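You operate a simulated robot arm through the tools that you are given. There is no shell and no other tool. Be economical: measure what you need, move in short steps, check, and stop when the job is done.

You are at the controls of a simulated robot arm. One attempt, no reset.

Task
Free the taut line and park its black end in the green drum.
Fine: ease the steel slider back to its stop first, then open the rust lever.

Only the result counts: the job must be done as asked and must still hold three seconds after the hand-in. Knocking over, shifting, dropping, spilling or breaking anything else fails it.

Robot
A 7-joint arm with a two-finger parallel gripper, fixed in place. Base frame: the origin is at the foot of the arm, x ahead of it, y to its left, z up; the work surface is at about z = 0.81. Readings come in m, degrees, newtons and seconds.
With the tool pointing down near the work surface it reaches from about 0.48 to 0.92 m from the base axis. Its first joint turns from -115.0 to 115.0 degrees. Payload 3.91 kg.
The TCP is the grasp point between the finger pads, 0.03 m short of the fingertips. In the tool frame z runs along the fingers and y along their closing line. Largest opening 0.11 m; finger width 0.02, thickness 0.01; the body of the gripper, 0.048 by 0.112 m, starts 0.055 m behind the TCP.
Orientation is that of the tool frame in the base frame, as a unit quaternion [x, y, z, w]. With the fingers straight down and closing along the base's y, the tool's x points along the base's -x, its y along +y and its z along -z.

Tools
- The arm moves only by the tool jog_arm. Its argument "increments" is a list of rows, each a list of 7 numbers: the finger opening in mm, from 0 to 110, then the shift along the base's x, y, z in mm, then the turn, a rotation vector about the base's x, y, z in degrees. In form: [[fingers, x, y, z, rx, ry, rz], ...]. A call has 1 to 10 rows; each row shifts and turns the commanded pose from where the row before left it. Each row takes 0.2 s and may step no farther than 0.05 m and 8.6 degrees from the row before; otherwise, or with a gripper value out of range, the whole call is refused. Where a pose cannot be reached the arm comes as near as it can. A force on the tool above 40 N (or 10 N above the force at the start of the call, whichever is more), or a blocked arm, ends the call early, and 0.2 s more pass. The fingers move at their own pace (about 0.153 m/s each) and stop on an object; they squeeze with about 34 N. The grip force told is the motor's: it shows also when the fingers shut on nothing. Time passes only in rows, and 0.2 s behind the last, so rows that do not move let the fingers close. The reply holds the time, the measured pose of the TCP, the force on the tool along the base axes, the opening and the grip force, in the units named above and with some noise.
- Cameras (640 x 400 px; columns grow to the right, rows downward): "scene" is fixed at [0.2205, 0.6512, 1.3612]; the picture's right is [-0.75, -0.66, 0.00], its down [-0.21, 0.24, -0.95] and it looks along [0.62, -0.72, -0.31] (base axes); focal length 242 px, centre (320, 200). "wrist" rides on the gripper at [0.072, 0.017, -0.103] in the tool frame; the picture's right is [-0.23, 0.97, 0.00], its down [-0.76, -0.18, -0.62] and it looks along [-0.61, -0.14, 0.78] (tool axes); focal length 222 px, centre (320, 200). There is no depth. A picture from a camera that has moved, and an enlarged one, comes with that camera's place and axes in the base frame and with its lens.
- capture(camera): a new picture of that camera. The clock stands still meanwhile.
- lift_body(by): slides the trunk up (or, below 0, down) by that many m; the arm rides with it, the base frame stays. It gives what a move gives, with no picture.
- enlarge(camera, box): a new picture of the part [left, top, right, bottom] of that camera's present view, enlarged. The clock stands still meanwhile.
- job_done(): hands the job in; it is judged then, once.

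Work in short steps. Places have to be worked out from the pictures, the camera data and where the tool is seen: move nearer, look again, correct. Check each grasp and each placing, and mend what went wrong. You have 120 turns and 84 pictures in all, those below and enlarged ones among them. Open the gripper and draw the arm clear of the work before you hand the job in, unless the task says otherwise; then end with one line.

The tools are called after ">>>" as name(argument=value, ...) on one line, values as JSON. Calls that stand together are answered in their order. jog_arm: Moves the arm, as the interface text tells. Its arguments: {"type":"object","properties":{"increments":{"type":"array"}},"required":["increments"]} The other tools are called the same way: lift_body (by) slides the trunk up or down; capture (camera) takes a picture; enlarge (camera, box) takes an enlarged picture of a part of a camera's view; job_done () hands the job in.

At the start:

```text
clock: 0.0
tcp_pos: [0.4315, 0.1949, 1.3718]
tcp_rot: [0.0, 1.0, 0.0, 0.001]
contact_force: [0.5, 0.0, -0.1]
gripper_width: 0.1099
grasp_force: 0.0
trunk travel left (down, up): [-0.675, 0.315]
```

scene: 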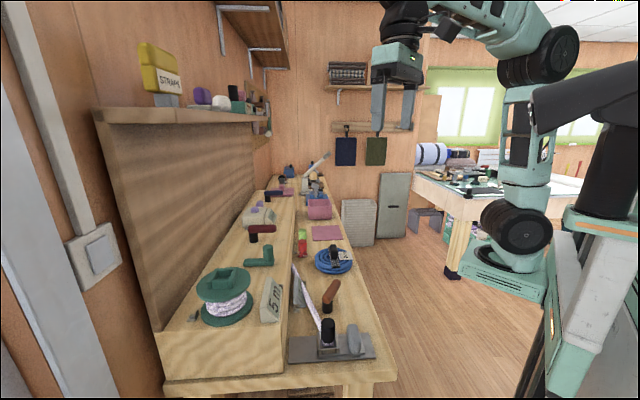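
wrist: 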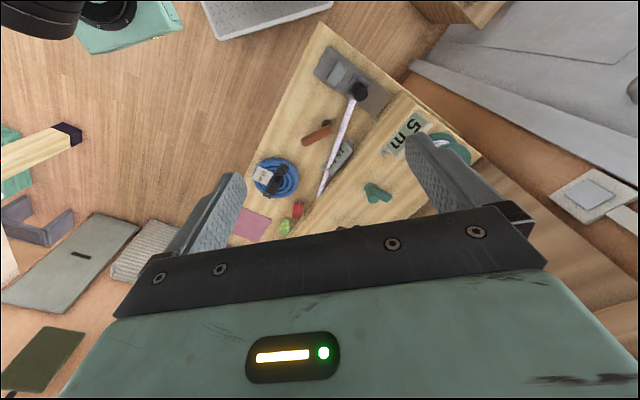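

The bench is in view with a strap running to a plate with a black end. I'll enlarge the work area to identify the parts.

>>> enlarge(camera="scene", box=[180, 220, 400, 380])

>>> enlarge(camera="wrist", box=[220, 30, 480, 250])

```text
2.50 times, centred on (290, 300) of scene
camera zoom: at [0.2205, 0.6512, 1.3612], right [-0.75, -0.66, 0.0], down [-0.21, 0.24, -0.95], along [0.62, -0.72, -0.31], focal length 606 px, centre (395, -50)
```

zoom: 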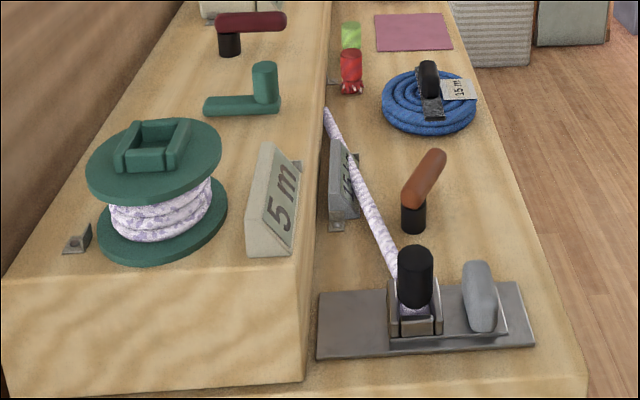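

```text
1.82 times, centred on (350, 140) of wrist
camera zoom: at [0.3596, 0.2132, 1.4761], right [0.23, 0.97, 0.0], down [0.76, -0.18, 0.62], along [0.61, -0.14, -0.78], focal length 404 px, centre (266, 309)
```

zoom: 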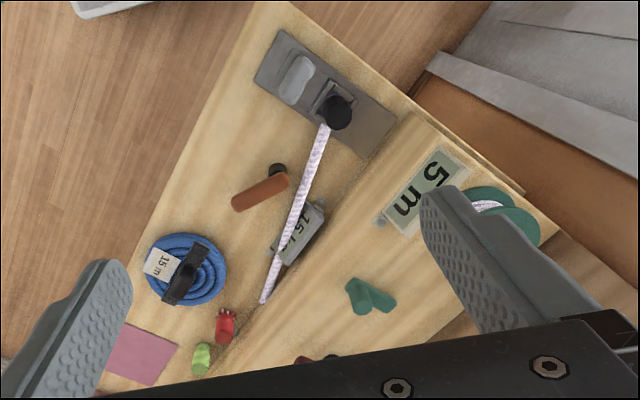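

The line's black end sits in the clamp at about (0.51, 0.28, 0.90). The rust lever is near (0.60, 0.15) and the drum near (0.66, 0.45, 1.0). I'll lower the trunk for a closer look.

>>> lift_body(by=-0.2)

>>> capture(camera="wrist")

>>> enlarge(camera="scene", box=[270, 280, 390, 370])

```text
clock: 2.2
tcp_pos: [0.4325, 0.1957, 1.1723]
tcp_rot: [0.0, 1.0, 0.0, 0.0]
contact_force: [-0.1, -0.1, 0.2]
gripper_width: 0.11
grasp_force: 0.1
trunk travel left (down, up): [-0.475, 0.515]
```

```text
79 pictures are left
camera wrist: at [0.3596, 0.2132, 1.2761], right [0.23, 0.97, 0.0], down [0.76, -0.18, 0.62], along [0.61, -0.14, -0.78], focal length 222 px, centre (320, 200)
```

wrist: 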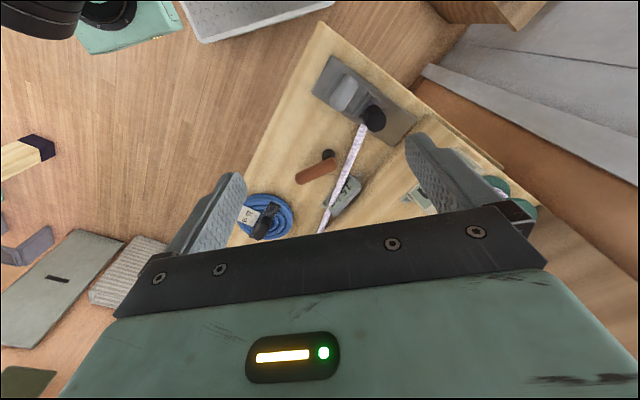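

```text
4.44 times, centred on (330, 325) of scene
camera zoom: at [0.2205, 0.6512, 1.3612], right [-0.75, -0.66, 0.0], down [-0.21, 0.24, -0.95], along [0.62, -0.72, -0.31], focal length 1077 px, centre (276, -356)
```

zoom: 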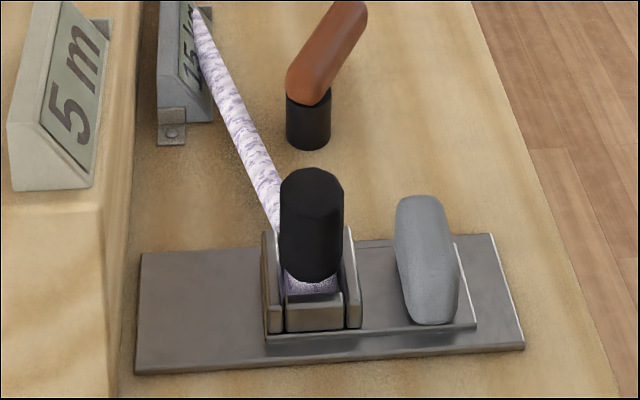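

The fork holds the line's black end, with the grey slider beside it. I need to see the line's far end and the levers, so I'll move the camera over the bench at this height.

>>> jog_arm(increments=[[110, 40, -25, 0, 0, 0, 0], [110, 40, -25, 0, 0, 0, 0], [110, 40, -25, 0, 0, 0, 0], [110, 40, -25, 0, 0, 0, 0], [110, 40, -25, 0, 0, 0, 0], [110, 0, 0, 0, 0, 0, 0]])

>>> capture(camera="wrist")

>>> capture(camera="scene")

```text
clock: 3.6
tcp_pos: [0.6318, 0.0718, 1.173]
tcp_rot: [0.0, 1.0, -0.001, 0.0]
contact_force: [-0.7, -0.4, -0.1]
gripper_width: 0.1101
grasp_force: 0.0
trunk travel left (down, up): [-0.475, 0.515]
```

```text
77 pictures are left
camera wrist: at [0.5602, 0.0894, 1.2767], right [0.23, 0.97, 0.0], down [0.76, -0.18, 0.62], along [0.61, -0.14, -0.78], focal length 222 px, centre (320, 200)
```

wrist: 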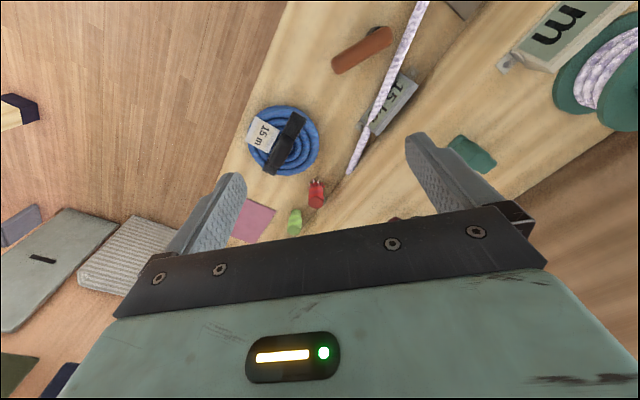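

```text
76 pictures are left
```

scene: 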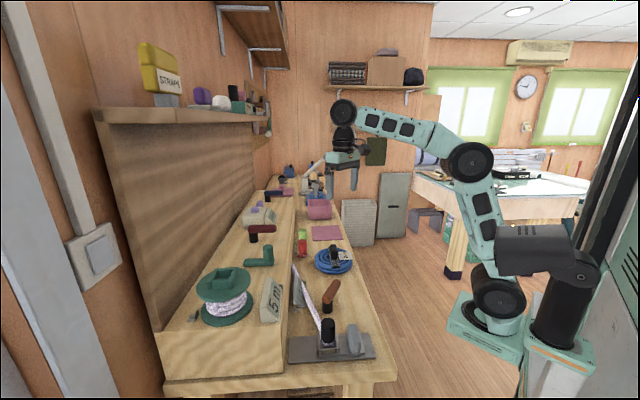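

>>> enlarge(camera="wrist", box=[300, 0, 460, 200])

```text
2.00 times, centred on (380, 100) of wrist
camera zoom: at [0.5602, 0.0894, 1.2767], right [0.23, 0.97, 0.0], down [0.76, -0.18, 0.62], along [0.61, -0.14, -0.78], focal length 444 px, centre (200, 400)
```

zoom: 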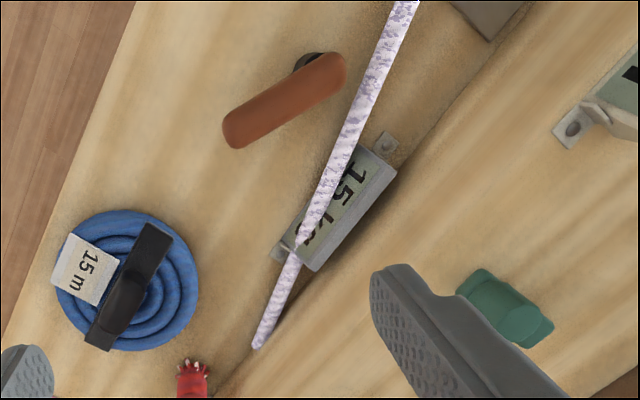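

The line disappears into the step's riser, behind the "15 kg" sign. I'll turn the tool to match the plate's axis and view the fork and slider close up.

>>> jog_arm(increments=[[110, -27, 28, -5, 0, 0, -8.1], [110, -27, 28, -5, 0, 0, -8.1], [110, -27, 28, -5, 0, 0, -8.1], [110, -27, 28, -5, 0, 0, -8.1], [110, -27, 28, -5, 0, 0, -8.1], [110, -27, 28, -5, 0, 0, -8.1], [110, 0, 0, 0, 0, 0, 0]])

>>> capture(camera="wrist")

```text
clock: 5.2
tcp_pos: [0.4702, 0.2389, 1.1439]
tcp_rot: [0.412, 0.911, 0.0, 0.0]
contact_force: [0.1, 1.2, -0.1]
gripper_width: 0.1097
grasp_force: 0.0
trunk travel left (down, up): [-0.475, 0.515]
```

```text
74 pictures are left
camera wrist: at [0.4358, 0.3057, 1.2463], right [0.88, 0.47, 0.0], down [0.37, -0.69, 0.62], along [0.29, -0.55, -0.78], focal length 222 px, centre (320, 200)
```

wrist: 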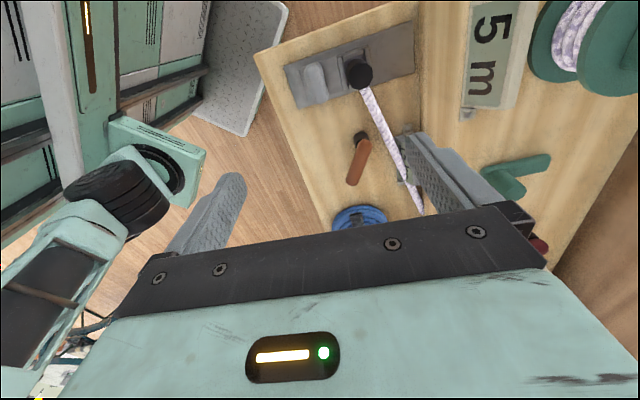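

>>> enlarge(camera="wrist", box=[270, 20, 430, 120])

>>> enlarge(camera="wrist", box=[450, 0, 640, 120])

```text
4.00 times, centred on (350, 70) of wrist
camera zoom: at [0.4358, 0.3057, 1.2463], right [0.88, 0.47, 0.0], down [0.37, -0.69, 0.62], along [0.29, -0.55, -0.78], focal length 888 px, centre (200, 720)
```

zoom: 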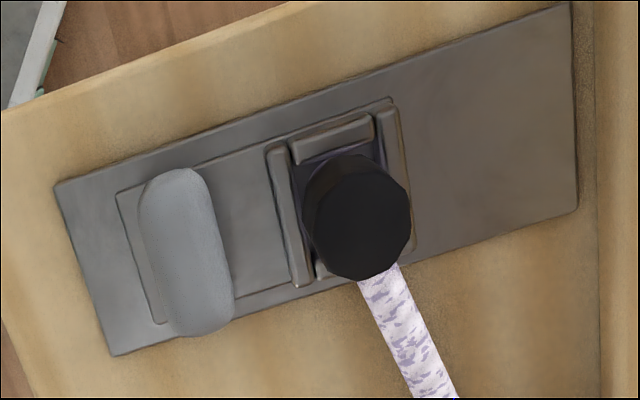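

```text
3.33 times, centred on (545, 60) of wrist
camera zoom: at [0.4358, 0.3057, 1.2463], right [0.88, 0.47, 0.0], down [0.37, -0.69, 0.62], along [0.29, -0.55, -0.78], focal length 740 px, centre (-430, 667)
```

zoom: 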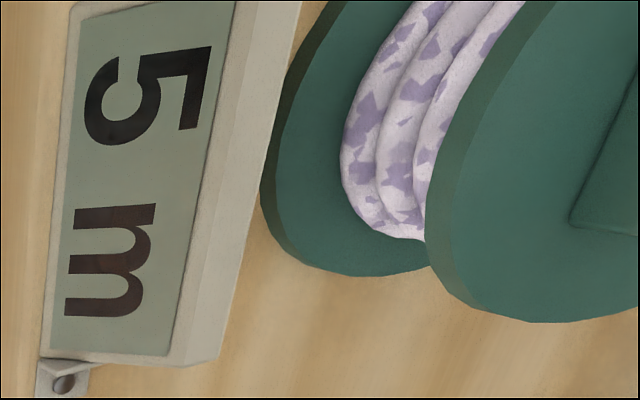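

The fork box and handle seem to share one sliding plate, and that plate's axis is at about 45°. I'll align to 45°, descend above the handle and look again.

>>> jog_arm(increments=[[60, -2, 0, -40, 0, 0, 3.6], [60, -2, 0, -45, 0, 0, 0], [60, -2, 0, -45, 0, 0, 0], [60, 0, 0, -30, 0, 0, 0], [60, 0, 0, 0, 0, 0, 0]])

>>> capture(camera="wrist")

>>> enlarge(camera="scene", box=[270, 270, 390, 370])

```text
clock: 6.4
tcp_pos: [0.4631, 0.2378, 0.9805]
tcp_rot: [0.383, 0.924, 0.001, 0.0]
contact_force: [0.8, -0.1, -0.2]
gripper_width: 0.0601
grasp_force: 0.1
trunk travel left (down, up): [-0.475, 0.515]
```

```text
71 pictures are left
camera wrist: at [0.4247, 0.3033, 1.0843], right [0.85, 0.53, 0.0], down [0.41, -0.66, 0.62], along [0.33, -0.53, -0.78], focal length 222 px, centre (320, 200)
```

wrist: 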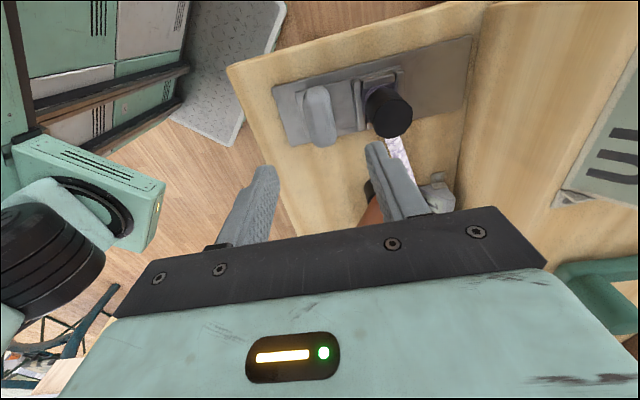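

```text
4.00 times, centred on (330, 320) of scene
camera zoom: at [0.2205, 0.6512, 1.3612], right [-0.75, -0.66, 0.0], down [-0.21, 0.24, -0.95], along [0.62, -0.72, -0.31], focal length 969 px, centre (280, -280)
```

zoom: 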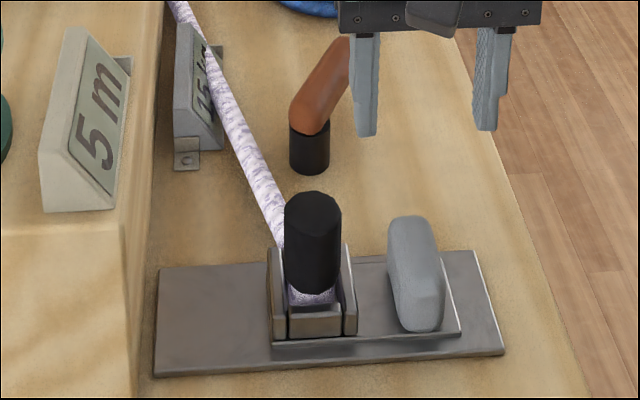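

The handle is visible ahead of the fingers. An enlargement will give me its exact place and height.

>>> enlarge(camera="wrist", box=[260, 50, 430, 160])

```text
3.64 times, centred on (345, 105) of wrist
camera zoom: at [0.4247, 0.3033, 1.0843], right [0.85, 0.53, 0.0], down [0.41, -0.66, 0.62], along [0.33, -0.53, -0.78], focal length 808 px, centre (229, 546)
```

zoom: 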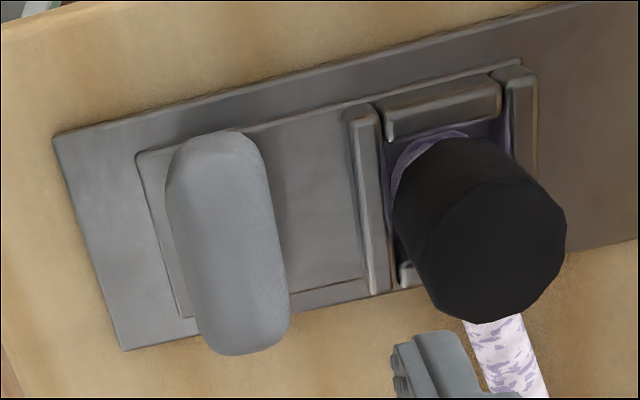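

Handle centre is about (0.468, 0.233), top near 0.86, roughly 31 mm thick. There's about 25 mm of gap to the fork wall. I'll descend with a 46 mm opening.

>>> jog_arm(increments=[[46, 4, -4, -40, 0, 0, 0], [46, 0, 0, -35, 0, 0, 0], [46, 0, 0, -20, 0, 0, 0], [46, 0, 0, 0, 0, 0, 0]])

>>> capture(camera="wrist")

>>> enlarge(camera="scene", box=[270, 270, 390, 370])

```text
clock: 7.4
tcp_pos: [0.4675, 0.235, 0.8855]
tcp_rot: [0.382, 0.924, 0.0, 0.0]
contact_force: [-0.3, 0.2, -0.2]
gripper_width: 0.0459
grasp_force: 0.1
trunk travel left (down, up): [-0.475, 0.515]
```

```text
68 pictures are left
camera wrist: at [0.4291, 0.299, 0.9891], right [0.85, 0.53, 0.0], down [0.41, -0.66, 0.62], along [0.33, -0.53, -0.78], focal length 222 px, centre (320, 200)
```

wrist: 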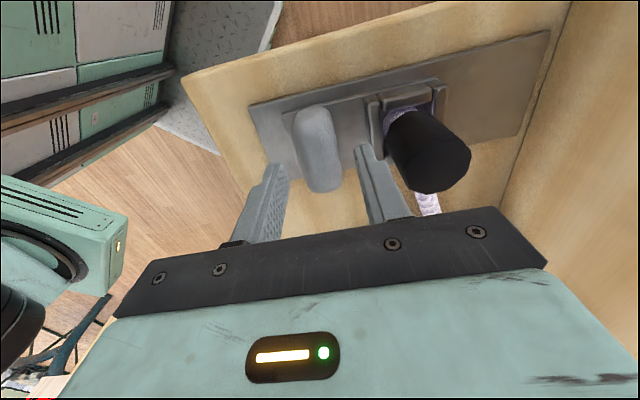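

```text
4.00 times, centred on (330, 320) of scene
camera zoom: at [0.2205, 0.6512, 1.3612], right [-0.75, -0.66, 0.0], down [-0.21, 0.24, -0.95], along [0.62, -0.72, -0.31], focal length 969 px, centre (280, -280)
```

zoom: 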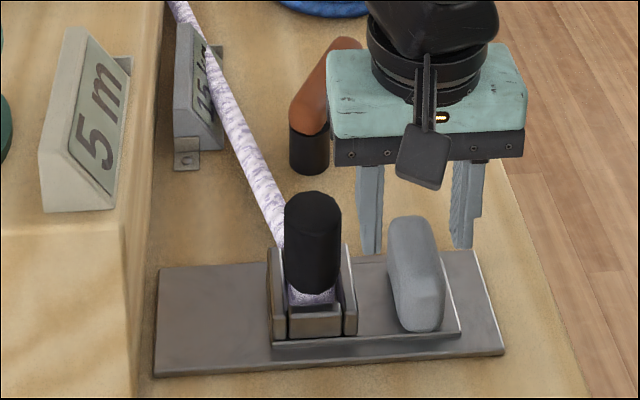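

The fingers straddle the handle but sit slightly toward its far end. I'll shift 5 mm toward the near end and lower to grip height, without closing yet.

>>> jog_arm(increments=[[46, -5, 4, -8, 0, 0, 0], [46, 0, 0, -8, 0, 0, 0], [46, 0, 0, -8, 0, 0, 0], [46, 0, 0, 0, 0, 0, 0]])

>>> enlarge(camera="wrist", box=[220, 60, 500, 240])

>>> enlarge(camera="scene", box=[270, 270, 390, 370])

```text
clock: 8.4
tcp_pos: [0.4631, 0.2379, 0.8617]
tcp_rot: [0.383, 0.924, 0.001, 0.0]
contact_force: [0.6, -0.7, 0.9]
gripper_width: 0.0461
grasp_force: 0.1
trunk travel left (down, up): [-0.475, 0.515]
```

```text
2.22 times, centred on (360, 150) of wrist
camera zoom: at [0.4232, 0.3029, 0.9659], right [0.85, 0.53, 0.0], down [0.41, -0.66, 0.62], along [0.33, -0.53, -0.78], focal length 494 px, centre (231, 311)
```

zoom: 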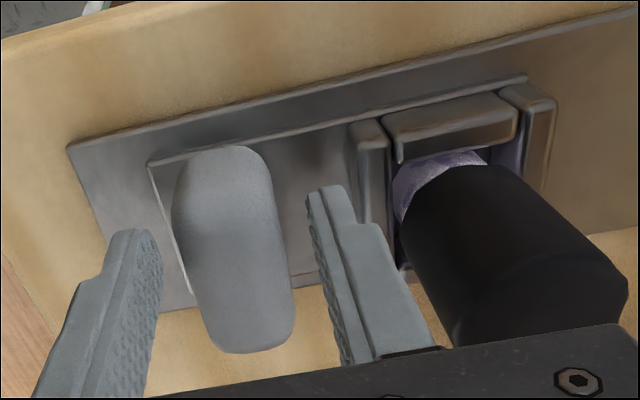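

```text
4.00 times, centred on (330, 320) of scene
camera zoom: at [0.2205, 0.6512, 1.3612], right [-0.75, -0.66, 0.0], down [-0.21, 0.24, -0.95], along [0.62, -0.72, -0.31], focal length 969 px, centre (280, -280)
```

zoom: 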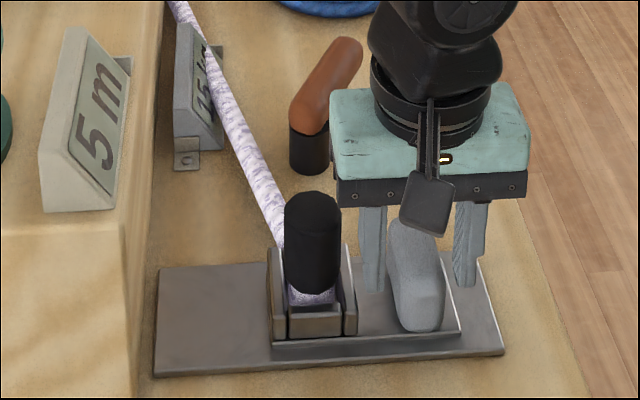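

The fingers are well placed around the handle and clear of the fork. Closing gently.

>>> jog_arm(increments=[[36, -1, -1, 0, 0, 0, 0], [28, 0, 0, 0, 0, 0, 0], [24, 0, 0, 0, 0, 0, 0], [20, 0, 0, 0, 0, 0, 0], [20, 0, 0, 0, 0, 0, 0]])

```text
clock: 9.6
tcp_pos: [0.4626, 0.2388, 0.8634]
tcp_rot: [0.383, 0.924, 0.0, 0.0]
contact_force: [1.1, 0.8, -2.0]
gripper_width: 0.0293
grasp_force: 45.1
trunk travel left (down, up): [-0.475, 0.515]
```

Gripped at 29 mm. I'll test a small move toward the step (+x+y), which should shorten the line's path and ease it.

>>> jog_arm(increments=[[20, 2, 2, 0, 0, 0, 0], [20, 2, 2, 0, 0, 0, 0], [20, 0, 0, 0, 0, 0, 0]])

>>> enlarge(camera="scene", box=[270, 270, 390, 370])

```text
clock: 10.4
tcp_pos: [0.4641, 0.241, 0.8631]
tcp_rot: [0.382, 0.924, -0.002, 0.0]
contact_force: [-7.8, -2.0, -11.3]
gripper_width: 0.0293
grasp_force: 44.5
trunk travel left (down, up): [-0.475, 0.515]
```

```text
4.00 times, centred on (330, 320) of scene
camera zoom: at [0.2205, 0.6512, 1.3612], right [-0.75, -0.66, 0.0], down [-0.21, 0.24, -0.95], along [0.62, -0.72, -0.31], focal length 969 px, centre (280, -280)
```

zoom: 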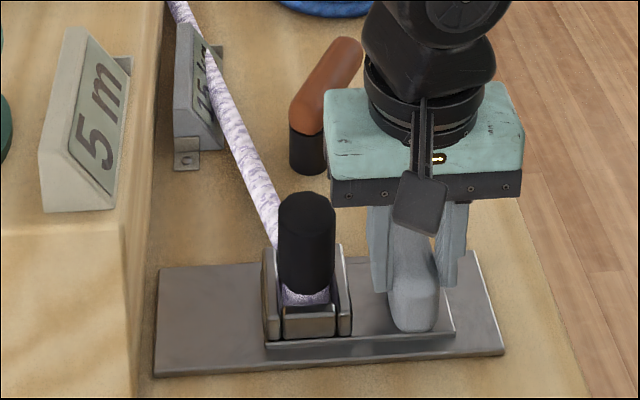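

The fork, plug and handle move together on the slider with little resistance. I'll continue in this direction slowly.

>>> jog_arm(increments=[[20, 2, 2, 0, 0, 0, 0], [20, 2, 2, 0, 0, 0, 0], [20, 2, 2, 0, 0, 0, 0], [20, 2, 2, 0, 0, 0, 0], [20, 2, 2, 0, 0, 0, 0], [20, 0, 0, 0, 0, 0, 0]])

>>> enlarge(camera="scene", box=[270, 270, 390, 370])

```text
clock: 11.8
tcp_pos: [0.4766, 0.2523, 0.8615]
tcp_rot: [0.383, 0.924, -0.001, 0.0]
contact_force: [-6.3, -0.6, -14.8]
gripper_width: 0.0294
grasp_force: 45.2
trunk travel left (down, up): [-0.475, 0.515]
```

```text
4.00 times, centred on (330, 320) of scene
camera zoom: at [0.2205, 0.6512, 1.3612], right [-0.75, -0.66, 0.0], down [-0.21, 0.24, -0.95], along [0.62, -0.72, -0.31], focal length 969 px, centre (280, -280)
```

zoom: 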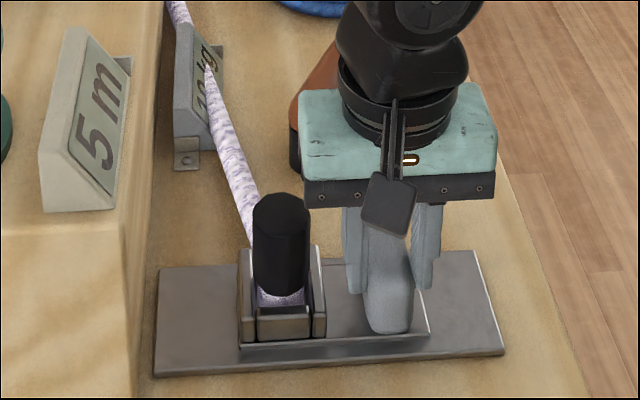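

The sign has dropped from 15 to about 10 kg, so this is the easing direction. Continuing.

>>> jog_arm(increments=[[20, 2, 2, 0, 0, 0, 0], [20, 2, 2, 0, 0, 0, 0], [20, 2, 2, 0, 0, 0, 0], [20, 2, 2, 0, 0, 0, 0], [20, 2, 2, 0, 0, 0, 0], [20, 2, 2, 0, 0, 0, 0], [20, 2, 2, 0, 0, 0, 0], [20, 2, 2, 0, 0, 0, 0], [20, 0, 0, 0, 0, 0, 0]])

>>> enlarge(camera="scene", box=[270, 270, 390, 370])

```text
clock: 13.8
tcp_pos: [0.4912, 0.269, 0.8635]
tcp_rot: [0.384, 0.924, 0.0, 0.0]
contact_force: [-12.1, 6.7, -24.3]
gripper_width: 0.0294
grasp_force: 45.5
trunk travel left (down, up): [-0.475, 0.515]
```

```text
4.00 times, centred on (330, 320) of scene
camera zoom: at [0.2205, 0.6512, 1.3612], right [-0.75, -0.66, 0.0], down [-0.21, 0.24, -0.95], along [0.62, -0.72, -0.31], focal length 969 px, centre (280, -280)
```

zoom: 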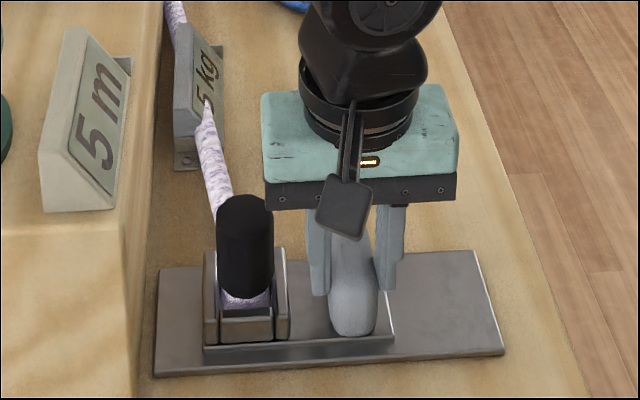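

The sign reads about 5 kg, and some sideways force suggests the axis is slightly steeper than 45°. I'll trim the direction and height, then continue.

>>> jog_arm(increments=[[20, 1, 2, -1, 0, 0, 0], [20, 1.8, 2.1, -1, 0, 0, 0], [20, 1.8, 2.1, 0, 0, 0, 0], [20, 1.8, 2.1, 0, 0, 0, 0], [20, 1.8, 2.1, 0, 0, 0, 0], [20, 0, 0, 0, 0, 0, 0]])

>>> enlarge(camera="scene", box=[270, 270, 390, 370])

```text
clock: 15.2
tcp_pos: [0.5, 0.2775, 0.8635]
tcp_rot: [0.382, 0.924, 0.001, 0.001]
contact_force: [0.4, -5.3, 17.8]
gripper_width: 0.0292
grasp_force: 45.0
trunk travel left (down, up): [-0.475, 0.515]
```

```text
4.00 times, centred on (330, 320) of scene
camera zoom: at [0.2205, 0.6512, 1.3612], right [-0.75, -0.66, 0.0], down [-0.21, 0.24, -0.95], along [0.62, -0.72, -0.31], focal length 969 px, centre (280, -280)
```

zoom: 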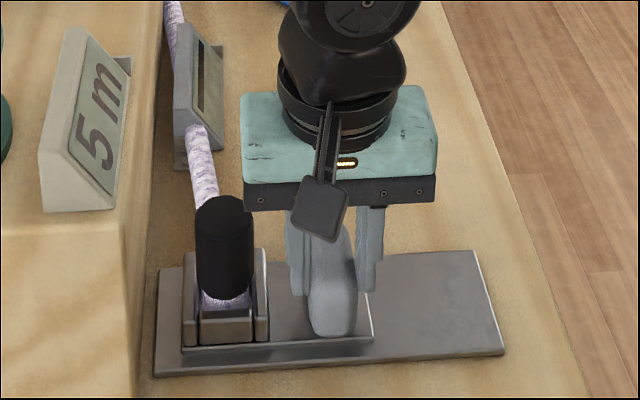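

The sign now shows a dash, so there's no load. I'll continue to the actual stop, watching the axial force.

>>> jog_arm(increments=[[20, 2, 2, 1, 0, 0, 0], [20, 2, 2, 0, 0, 0, 0], [20, 2, 2, 0, 0, 0, 0], [20, 0, 0, 0, 0, 0, 0]])

>>> enlarge(camera="scene", box=[270, 270, 390, 370])

```text
clock: 16.2
tcp_pos: [0.5052, 0.2814, 0.8617]
tcp_rot: [0.382, 0.924, -0.002, 0.001]
contact_force: [-13.1, -28.5, 26.3]
gripper_width: 0.0293
grasp_force: 45.2
trunk travel left (down, up): [-0.475, 0.515]
```

```text
4.00 times, centred on (330, 320) of scene
camera zoom: at [0.2205, 0.6512, 1.3612], right [-0.75, -0.66, 0.0], down [-0.21, 0.24, -0.95], along [0.62, -0.72, -0.31], focal length 969 px, centre (280, -280)
```

zoom: 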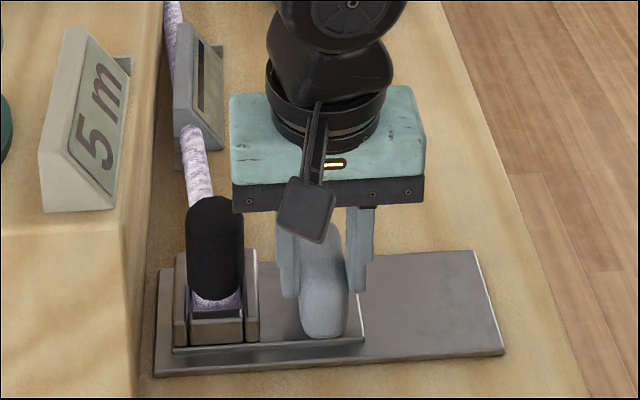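

Resisting force along the axis jumped to about 29 N after 60 mm of travel, which is likely the stop. One more small nudge will confirm it.

>>> jog_arm(increments=[[20, 0.7, 0.7, 0.7, 0, 0, 0], [20, 0, 0, 0, 0, 0, 0]])

```text
clock: 16.8
tcp_pos: [0.5046, 0.2818, 0.8626]
tcp_rot: [0.382, 0.924, -0.004, 0.0]
contact_force: [-16.3, -34.6, 16.6]
gripper_width: 0.0289
grasp_force: 45.3
trunk travel left (down, up): [-0.475, 0.515]
```

No further motion, so the slider is at its stop. I'll relax the push, open, and check that it stays.

>>> jog_arm(increments=[[20, -1, -1.5, 0, 0, 0, 0], [44, 0, 0, 0, 0, 0, 0], [44, 0, 0, 0, 0, 0, 0], [44, 0, 0, 0, 0, 0, 0]])

>>> enlarge(camera="scene", box=[270, 270, 390, 370])

```text
clock: 17.8
tcp_pos: [0.5059, 0.2826, 0.8627]
tcp_rot: [0.383, 0.924, 0.0, 0.0]
contact_force: [-0.1, 0.5, 0.0]
gripper_width: 0.0437
grasp_force: 0.0
trunk travel left (down, up): [-0.475, 0.515]
```

```text
4.00 times, centred on (330, 320) of scene
camera zoom: at [0.2205, 0.6512, 1.3612], right [-0.75, -0.66, 0.0], down [-0.21, 0.24, -0.95], along [0.62, -0.72, -0.31], focal length 969 px, centre (280, -280)
```

zoom: 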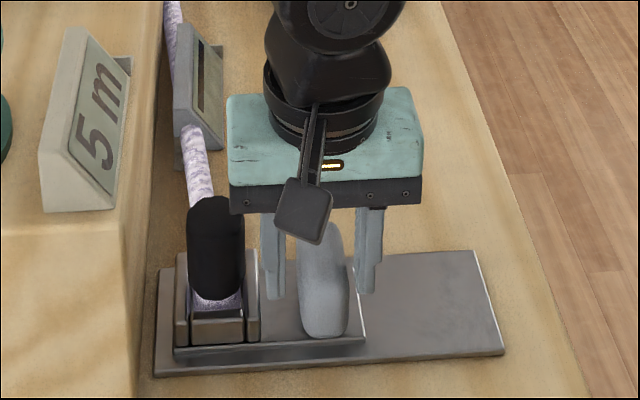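

The slider stays at its stop. I'll rise straight up and look at the rust lever.

>>> jog_arm(increments=[[44, 0, 0, 40, 0, 0, 0], [44, 0, 0, 45, 0, 0, 0], [44, 0, 0, 45, 0, 0, 0], [44, -15, 15, 40, 0, 0, 0], [44, 0, 0, 0, 0, 0, 0]])

>>> capture(camera="wrist")

>>> enlarge(camera="scene", box=[270, 260, 390, 360])

```text
clock: 19.0
tcp_pos: [0.4902, 0.3001, 1.0323]
tcp_rot: [0.382, 0.924, 0.001, -0.001]
contact_force: [-0.1, -0.4, 0.3]
gripper_width: 0.0437
grasp_force: 0.0
trunk travel left (down, up): [-0.475, 0.515]
```

```text
58 pictures are left
camera wrist: at [0.4523, 0.3644, 1.1363], right [0.85, 0.53, 0.0], down [0.41, -0.66, 0.62], along [0.33, -0.53, -0.78], focal length 222 px, centre (320, 200)
```

wrist: 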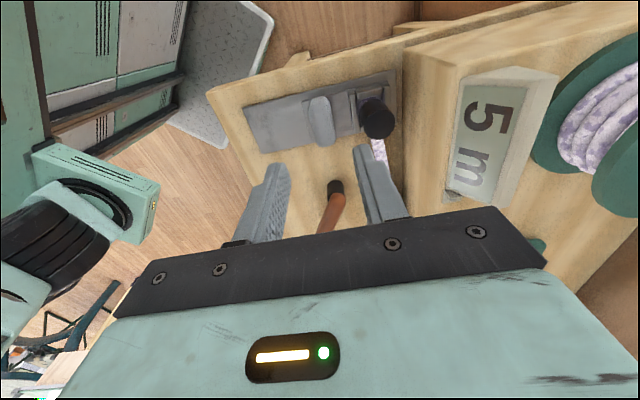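

```text
4.00 times, centred on (330, 310) of scene
camera zoom: at [0.2205, 0.6512, 1.3612], right [-0.75, -0.66, 0.0], down [-0.21, 0.24, -0.95], along [0.62, -0.72, -0.31], focal length 969 px, centre (280, -240)
```

zoom: 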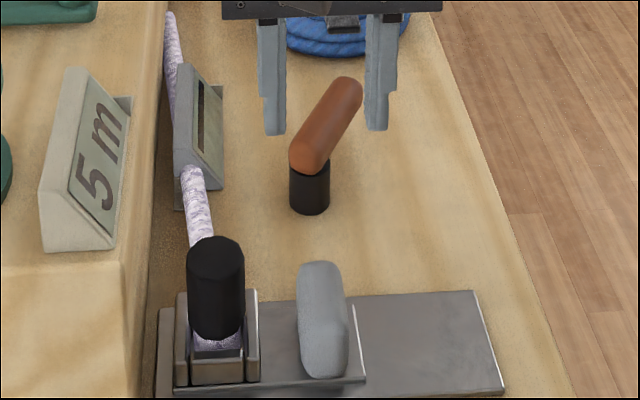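

The lever is a vertical black post at about (0.59, 0.185), with a roughly horizontal rust handle at z ≈ 0.86. The handle tip is near (0.613, 0.107). I'll move nearer for a close look before choosing the swing direction.

>>> jog_arm(increments=[[44, 22, -28, 0, 0, 0, 0], [44, 22, -28, 0, 0, 0, 0], [44, 20, -25, -10, 0, 0, 0], [0, 0, 0, 0, 0, 0, 0]])

>>> capture(camera="wrist")

```text
clock: 20.0
tcp_pos: [0.5549, 0.2183, 1.0229]
tcp_rot: [0.383, 0.924, 0.0, 0.0]
contact_force: [0.1, -0.1, 0.4]
gripper_width: 0.0002
grasp_force: 33.6
trunk travel left (down, up): [-0.475, 0.515]
```

```text
56 pictures are left
camera wrist: at [0.5165, 0.2813, 1.1259], right [0.85, 0.53, 0.0], down [0.41, -0.66, 0.62], along [0.33, -0.53, -0.78], focal length 222 px, centre (320, 200)
```

wrist: 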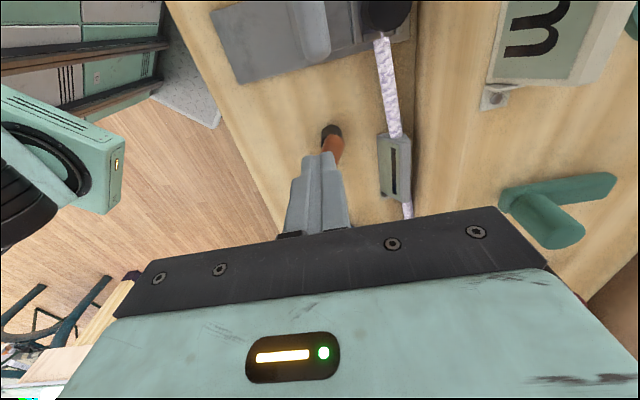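

Gripping the handle lets me test both swing directions. I'll rotate the tool across the handle (its axis is about -73° in plan) and stand above it.

>>> jog_arm(increments=[[60, 14, -21, 0, 0, 0, -7], [60, 14, -21, 0, 0, 0, -7], [60, 15, -22, 0, 0, 0, -7], [60, 15, -22, 0, 0, 0, -6.7], [60, 0, 0, -40, 0, 0, 0], [60, 0, 0, -40, 0, 0, 0], [60, 0, 0, 0, 0, 0, 0]])

>>> capture(camera="wrist")

>>> enlarge(camera="scene", box=[270, 240, 390, 340])

```text
clock: 21.6
tcp_pos: [0.6102, 0.1298, 0.943]
tcp_rot: [0.593, 0.805, 0.0, 0.0]
contact_force: [0.5, 0.0, 0.0]
gripper_width: 0.0601
grasp_force: 0.0
trunk travel left (down, up): [-0.475, 0.515]
```

```text
55 pictures are left
camera wrist: at [0.6049, 0.2049, 1.0469], right [1.0, 0.07, 0.0], down [0.06, -0.78, 0.62], along [0.05, -0.62, -0.78], focal length 222 px, centre (320, 200)
```

wrist: 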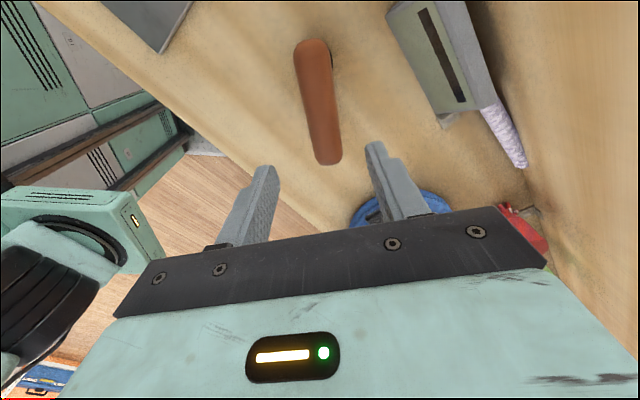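

```text
4.00 times, centred on (330, 290) of scene
camera zoom: at [0.2205, 0.6512, 1.3612], right [-0.75, -0.66, 0.0], down [-0.21, 0.24, -0.95], along [0.62, -0.72, -0.31], focal length 969 px, centre (280, -160)
```

zoom: 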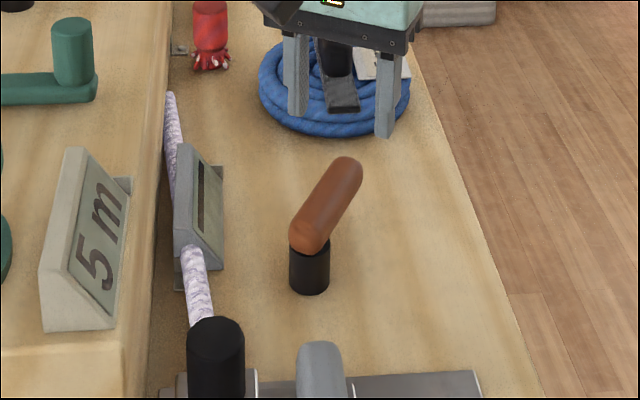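

The handle axis runs from about (0.601, 0.19) to (0.620, 0.105). I'll trim the alignment and descend around it near the tip.

>>> jog_arm(increments=[[60, 6, -5, -20, 0, 0, -5], [60, 0, 0, -25, 0, 0, 0], [60, 0, 0, -15, 0, 0, 0], [60, 0, 0, -13, 0, 0, 0], [60, 0, 0, 0, 0, 0, 0]])

>>> capture(camera="wrist")

>>> enlarge(camera="scene", box=[270, 240, 390, 340])

```text
clock: 22.8
tcp_pos: [0.617, 0.1256, 0.8697]
tcp_rot: [0.627, 0.779, 0.0, 0.0]
contact_force: [0.0, -0.6, 0.0]
gripper_width: 0.0601
grasp_force: 0.1
trunk travel left (down, up): [-0.475, 0.515]
```

```text
53 pictures are left
camera wrist: at [0.6188, 0.2013, 0.9738], right [1.0, -0.01, 0.0], down [-0.01, -0.78, 0.62], along [-0.01, -0.62, -0.78], focal length 222 px, centre (320, 200)
```

wrist: 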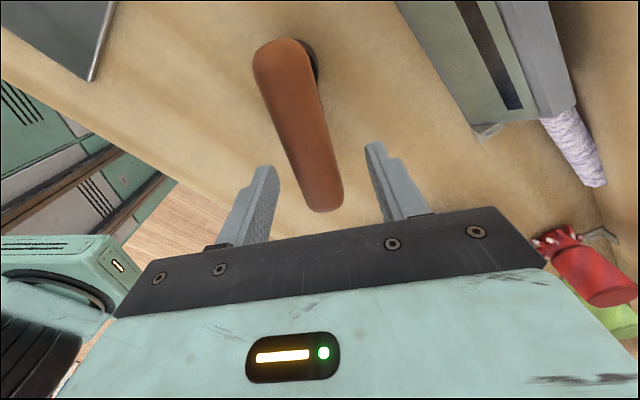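

```text
4.00 times, centred on (330, 290) of scene
camera zoom: at [0.2205, 0.6512, 1.3612], right [-0.75, -0.66, 0.0], down [-0.21, 0.24, -0.95], along [0.62, -0.72, -0.31], focal length 969 px, centre (280, -160)
```

zoom: 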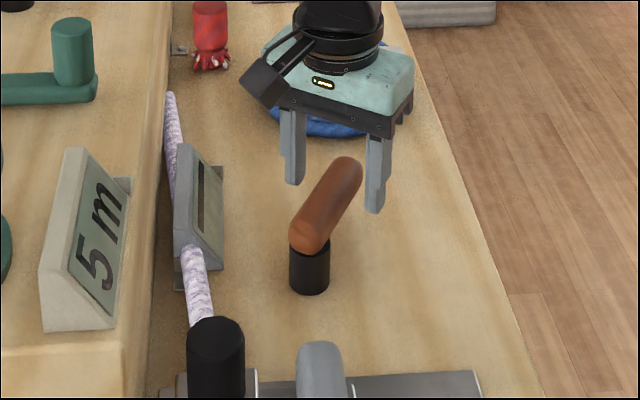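

The fingers straddle the handle near its tip. Closing on it.

>>> jog_arm(increments=[[40, 0, 0, -4, 0, 0, 0], [30, 0, 0, 0, 0, 0, 0], [22, 0, 0, 0, 0, 0, 0], [15, 0, 0, 0, 0, 0, 0], [15, 0, 0, 0, 0, 0, 0]])

```text
clock: 24.0
tcp_pos: [0.6153, 0.1264, 0.8665]
tcp_rot: [0.626, 0.78, -0.002, -0.001]
contact_force: [-31.2, -10.0, 0.1]
gripper_width: 0.0286
grasp_force: 44.9
trunk travel left (down, up): [-0.475, 0.515]
```

The handle pushes back toward -x and won't yield toward +x. I'll relax and then probe in the -x direction.

>>> jog_arm(increments=[[15, -3, -0.6, 0, 0, 0, 0], [15, 0, 0, 0, 0, 0, 0]])

>>> jog_arm(increments=[[15, -3, -0.6, 0, 0, 0, 0], [15, 0, 0, 0, 0, 0, 0]])

```text
clock: 24.6
tcp_pos: [0.615, 0.1262, 0.8653]
tcp_rot: [0.628, 0.779, -0.001, 0.0]
contact_force: [-17.2, -1.5, -4.5]
gripper_width: 0.0288
grasp_force: 45.6
trunk travel left (down, up): [-0.475, 0.515]
```

```text
clock: 25.2
tcp_pos: [0.614, 0.125, 0.8656]
tcp_rot: [0.627, 0.779, 0.001, 0.0]
contact_force: [-2.2, 1.1, -4.0]
gripper_width: 0.0279
grasp_force: 44.9
trunk travel left (down, up): [-0.475, 0.515]
```

Nearly neutral now. Probing 3 mm more toward -x.

>>> jog_arm(increments=[[15, -2, -0.5, 0, 0, 0, -1], [15, -2, -0.5, 0, 0, 0, -1], [15, 0, 0, 0, 0, 0, 0]])

```text
clock: 26.0
tcp_pos: [0.6116, 0.1231, 0.8656]
tcp_rot: [0.642, 0.767, 0.002, 0.001]
contact_force: [16.5, 9.4, -2.7]
gripper_width: 0.0277
grasp_force: 45.2
trunk travel left (down, up): [-0.475, 0.515]
```

The lever yields this way with moderate resistance. I'll follow an arc clockwise about the post at about (0.598, 0.187).

>>> jog_arm(increments=[[15, -4.5, -0.8, 0, 0, 0, -4], [15, -4.5, -0.4, 0, 0, 0, -4], [15, -4.6, 0, 0, 0, 0, -4], [15, 0, 0, 0, 0, 0, 0]])

>>> enlarge(camera="scene", box=[260, 220, 400, 380])

```text
clock: 27.0
tcp_pos: [0.5971, 0.1224, 0.8668]
tcp_rot: [0.718, 0.696, 0.003, 0.0]
contact_force: [27.5, 6.9, 6.0]
gripper_width: 0.0287
grasp_force: 45.2
trunk travel left (down, up): [-0.475, 0.515]
```

```text
2.50 times, centred on (330, 300) of scene
camera zoom: at [0.2205, 0.6512, 1.3612], right [-0.75, -0.66, 0.0], down [-0.21, 0.24, -0.95], along [0.62, -0.72, -0.31], focal length 606 px, centre (295, -50)
```

zoom: 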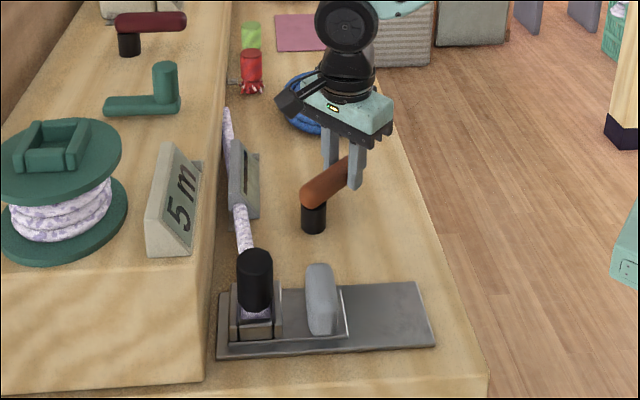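

The lever is turning clockwise (now about -92°). I'll keep following the arc.

>>> jog_arm(increments=[[15, -4.4, 0.4, 0, 0, 0, -4], [15, -4.4, 0.6, 0, 0, 0, -4], [15, -4.4, 0.9, 0, 0, 0, -4], [15, -4.4, 1.3, 0, 0, 0, -4], [15, -4.2, 1.5, 0, 0, 0, -4], [15, -4.1, 1.8, 0, 0, 0, -4], [15, 0, 0, 0, 0, 0, 0]])

```text
clock: 27.6
tcp_pos: [0.5903, 0.1239, 0.8658]
tcp_rot: [0.763, 0.646, 0.004, 0.002]
contact_force: [11.5, 6.3, -5.0]
gripper_width: 0.0285
grasp_force: 45.6
trunk travel left (down, up): [-0.475, 0.515]
stopped in row 3: the force on the tool passed its limit (the readings are from after the stop); the commanded pose is now the measured one
```

The call stopped on a force limit, but the lever is still moving. I'll continue in smaller steps from the reset pose.

>>> jog_arm(increments=[[15, -3, 0.5, 0, 0, 0, -2.5], [15, -3, 0.6, 0, 0, 0, -2.5], [15, -2, 0.5, 0, 0, 0, -2], [15, 0, 0, 0, 0, 0, 0]])

>>> enlarge(camera="scene", box=[260, 220, 400, 380])

```text
clock: 28.6
tcp_pos: [0.5834, 0.1246, 0.867]
tcp_rot: [0.801, 0.599, 0.005, 0.001]
contact_force: [28.8, -0.4, -6.4]
gripper_width: 0.0284
grasp_force: 44.6
trunk travel left (down, up): [-0.475, 0.515]
```

```text
2.50 times, centred on (330, 300) of scene
camera zoom: at [0.2205, 0.6512, 1.3612], right [-0.75, -0.66, 0.0], down [-0.21, 0.24, -0.95], along [0.62, -0.72, -0.31], focal length 606 px, centre (295, -50)
```

zoom: 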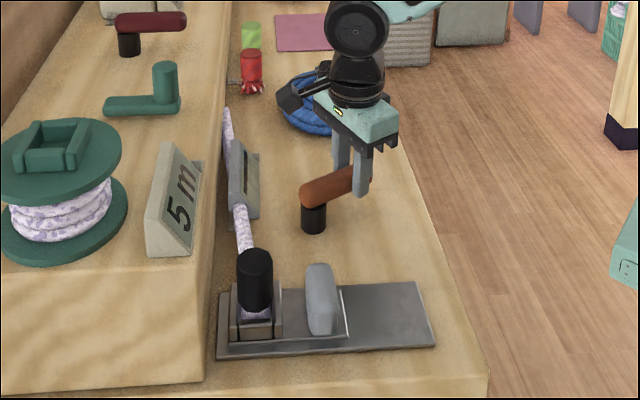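

Steady friction of about 28 N and the lever follows. Continuing the arc.

>>> jog_arm(increments=[[15, -3, 0.9, 0, 0, 0, -2.8], [15, -3, 1.0, 0, 0, 0, -2.8], [15, -2.9, 1.2, 0, 0, 0, -2.8], [15, -2.9, 1.4, 0, 0, 0, -2.8], [15, -2.8, 1.5, 0, 0, 0, -2.8], [15, 0, 0, 0, 0, 0, 0]])

```text
clock: 30.0
tcp_pos: [0.5681, 0.1327, 0.8666]
tcp_rot: [0.868, 0.497, 0.005, 0.002]
contact_force: [29.9, -1.5, 2.9]
gripper_width: 0.0298
grasp_force: 44.4
trunk travel left (down, up): [-0.475, 0.515]
```

The lever is at about -120° and still turning. Continuing.

>>> jog_arm(increments=[[15, -2.7, 1.6, 0, 0, 0, -2.8], [15, -2.6, 1.7, 0, 0, 0, -2.8], [15, -2.5, 1.9, 0, 0, 0, -2.8], [15, -2.4, 2.0, 0, 0, 0, -2.8], [15, -2.3, 2.1, 0, 0, 0, -2.8], [15, 0, 0, 0, 0, 0, 0]])

>>> enlarge(camera="scene", box=[260, 220, 400, 380])

```text
clock: 30.8
tcp_pos: [0.5631, 0.136, 0.8662]
tcp_rot: [0.903, 0.431, 0.007, 0.002]
contact_force: [11.3, 2.0, -8.2]
gripper_width: 0.0297
grasp_force: 44.9
trunk travel left (down, up): [-0.475, 0.515]
stopped in row 4: the force on the tool passed its limit (the readings are from after the stop); the commanded pose is now the measured one
```

```text
2.50 times, centred on (330, 300) of scene
camera zoom: at [0.2205, 0.6512, 1.3612], right [-0.75, -0.66, 0.0], down [-0.21, 0.24, -0.95], along [0.62, -0.72, -0.31], focal length 606 px, centre (295, -50)
```

zoom: 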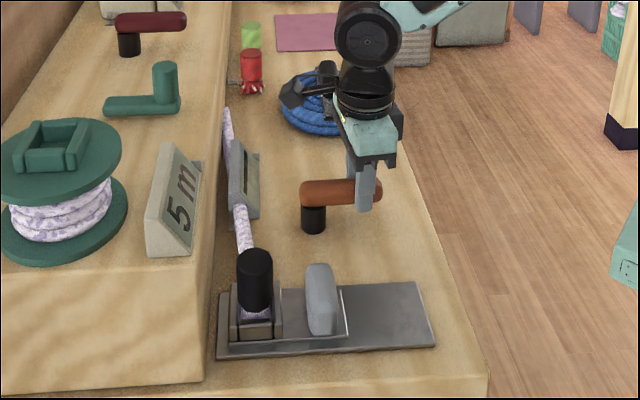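

The lever has turned about 47°. The stop could be the end or just friction, so I'll probe with small steps.

>>> jog_arm(increments=[[15, -2, 1.4, 0, 0, 0, -1], [15, -2, 1.5, 0, 0, 0, -1], [15, -1.5, 1.2, 0, 0, 0, -2], [15, 0, 0, 0, 0, 0, 0]])

```text
clock: 31.6
tcp_pos: [0.561, 0.1359, 0.8659]
tcp_rot: [0.913, 0.407, 0.01, 0.004]
contact_force: [13.1, -3.3, -11.7]
gripper_width: 0.0288
grasp_force: 44.8
trunk travel left (down, up): [-0.475, 0.515]
stopped in row 3: the force on the tool passed its limit (the readings are from after the stop); the commanded pose is now the measured one
```

Motion has nearly stopped. I'll check whether the fork has changed and what the lever looks like.

>>> enlarge(camera="scene", box=[290, 290, 380, 365])

>>> capture(camera="wrist")

```text
5.33 times, centred on (335, 328) of scene
camera zoom: at [0.2205, 0.6512, 1.3612], right [-0.75, -0.66, 0.0], down [-0.21, 0.24, -0.95], along [0.62, -0.72, -0.31], focal length 1292 px, centre (240, -480)
```

zoom: 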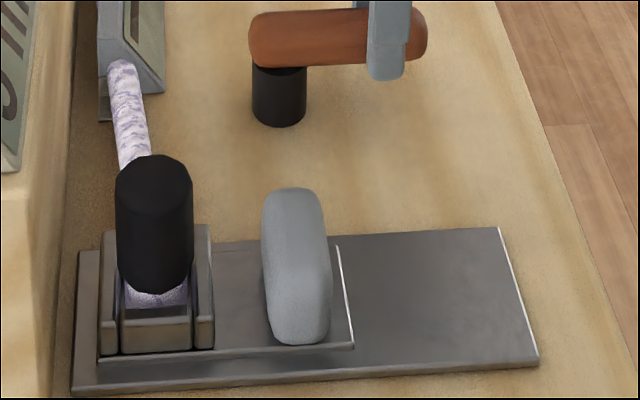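

```text
47 pictures are left
camera wrist: at [0.6203, 0.1806, 0.9715], right [0.57, -0.82, 0.01], down [-0.65, -0.45, 0.61], along [-0.49, -0.36, -0.79], focal length 222 px, centre (320, 200)
```

wrist: 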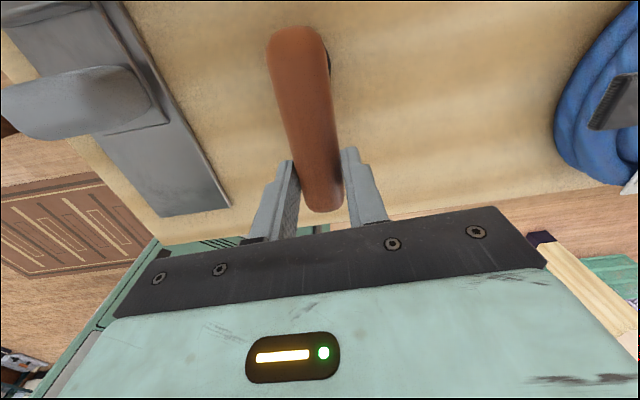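

The handle now points at about -135°, squarely across the bench, with the post nearer (0.60, 0.178). I'll probe along the true tangent.

>>> jog_arm(increments=[[15, -1.5, 2, 0, 0, 0, -2], [15, -1.5, 2, 0, 0, 0, -2], [15, -1.5, 2, 0, 0, 0, -2], [15, 0, 0, 0, 0, 0, 0]])

```text
clock: 32.2
tcp_pos: [0.5605, 0.1369, 0.8659]
tcp_rot: [0.927, 0.375, 0.011, 0.007]
contact_force: [12.4, -6.3, -8.8]
gripper_width: 0.0281
grasp_force: 45.4
trunk travel left (down, up): [-0.475, 0.515]
stopped in row 3: the force on the tool passed its limit (the readings are from after the stop); the commanded pose is now the measured one
```

It's blocked here, so the lever is at its end stop after about 57° of travel. At the start it held firm against +x at 31 N, so this is the opening direction. I'll release and rise.

>>> jog_arm(increments=[[50, 0, 0, 0, 0, 0, 0], [50, 0, 0, 0, 0, 0, 0], [50, 0, 0, 20, 0, 0, 0], [50, 0, 0, 45, 0, 0, 0], [50, 0, 0, 45, 0, 0, 0], [50, 0, 0, 40, 0, 0, 0], [50, 0, 0, 0, 0, 0, 0]])

>>> enlarge(camera="scene", box=[260, 230, 400, 370])

```text
clock: 33.8
tcp_pos: [0.5606, 0.1361, 1.0176]
tcp_rot: [0.926, 0.377, 0.01, 0.007]
contact_force: [-0.3, -0.3, 0.3]
gripper_width: 0.05
grasp_force: 0.0
trunk travel left (down, up): [-0.475, 0.515]
```

```text
2.86 times, centred on (330, 300) of scene
camera zoom: at [0.2205, 0.6512, 1.3612], right [-0.75, -0.66, 0.0], down [-0.21, 0.24, -0.95], along [0.62, -0.72, -0.31], focal length 692 px, centre (291, -86)
```

zoom: 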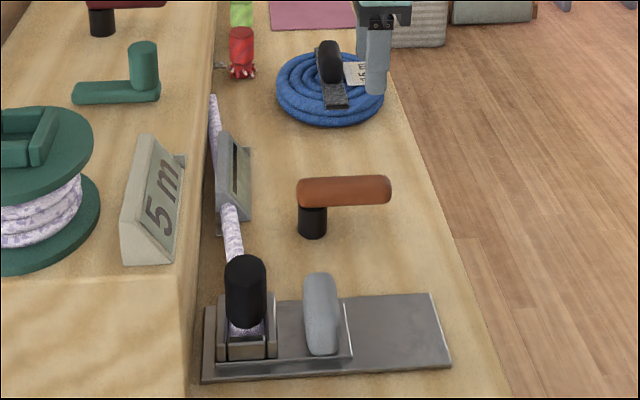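

The rust lever stays open. Next I'll rise, turn the tool back and go look at the drum's socket from close up.

>>> jog_arm(increments=[[50, 0, 0, 35, 0, 0, 8.5], [50, 0, 0, 35, 0, 0, 8.5], [50, 0, 0, 35, 0, 0, 8.5], [50, 0, 0, 35, 0, 0, 8.5], [50, 0, 0, 20, 0, 0, 8.5], [50, 0, 30, 0, 0, 0, 8.5], [50, 0, 30, 0, 0, 0, 8.5], [50, 0, 30, 0, 0, 0, 8.5], [50, 0, 30, 0, 0, 0, 8.5], [50, 0, 30, 0, 0, 0, 8.5]])

>>> jog_arm(increments=[[50, 0, 25, 0, 0, 0, 8.5], [50, 0, 25, 0, 0, 0, 8.5], [50, 0, 25, 0, 0, 0, 8.5], [50, 0, 25, 0, 0, 0, 8.5], [50, 0, 25, 0, 0, 0, 8.5], [50, 0, 20, 0, 0, 0, 8.1], [50, 0, 0, 0, 0, 0, 0]])

>>> capture(camera="wrist")

```text
clock: 36.0
tcp_pos: [0.5576, 0.2885, 1.1795]
tcp_rot: [0.428, 0.904, 0.013, -0.002]
contact_force: [-0.1, -0.5, 1.0]
gripper_width: 0.0501
grasp_force: 0.0
trunk travel left (down, up): [-0.475, 0.515]
```

```text
clock: 37.6
tcp_pos: [0.5093, 0.3096, 1.1926]
tcp_rot: [0.123, 0.992, 0.021, -0.003]
contact_force: [-0.8, 0.4, 0.2]
gripper_width: 0.0501
grasp_force: 0.1
out of reach, approached as far as the arm can: row 1, 2, 3, 4, 5, 6
trunk travel left (down, up): [-0.475, 0.515]
```

```text
45 pictures are left
camera wrist: at [0.4443, 0.3394, 1.2973], right [0.46, 0.89, 0.04], down [0.7, -0.38, 0.61], along [0.55, -0.25, -0.79], focal length 222 px, centre (320, 200)
```

wrist: 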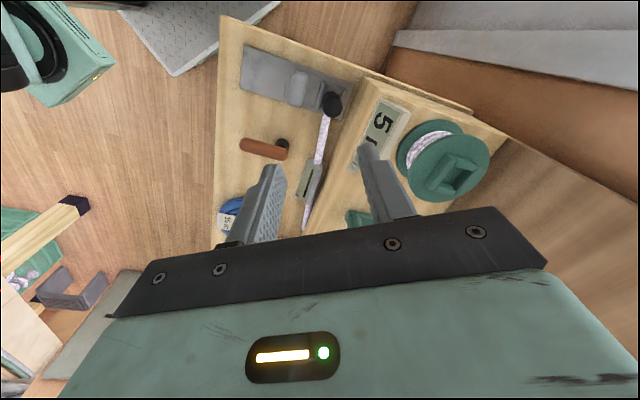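

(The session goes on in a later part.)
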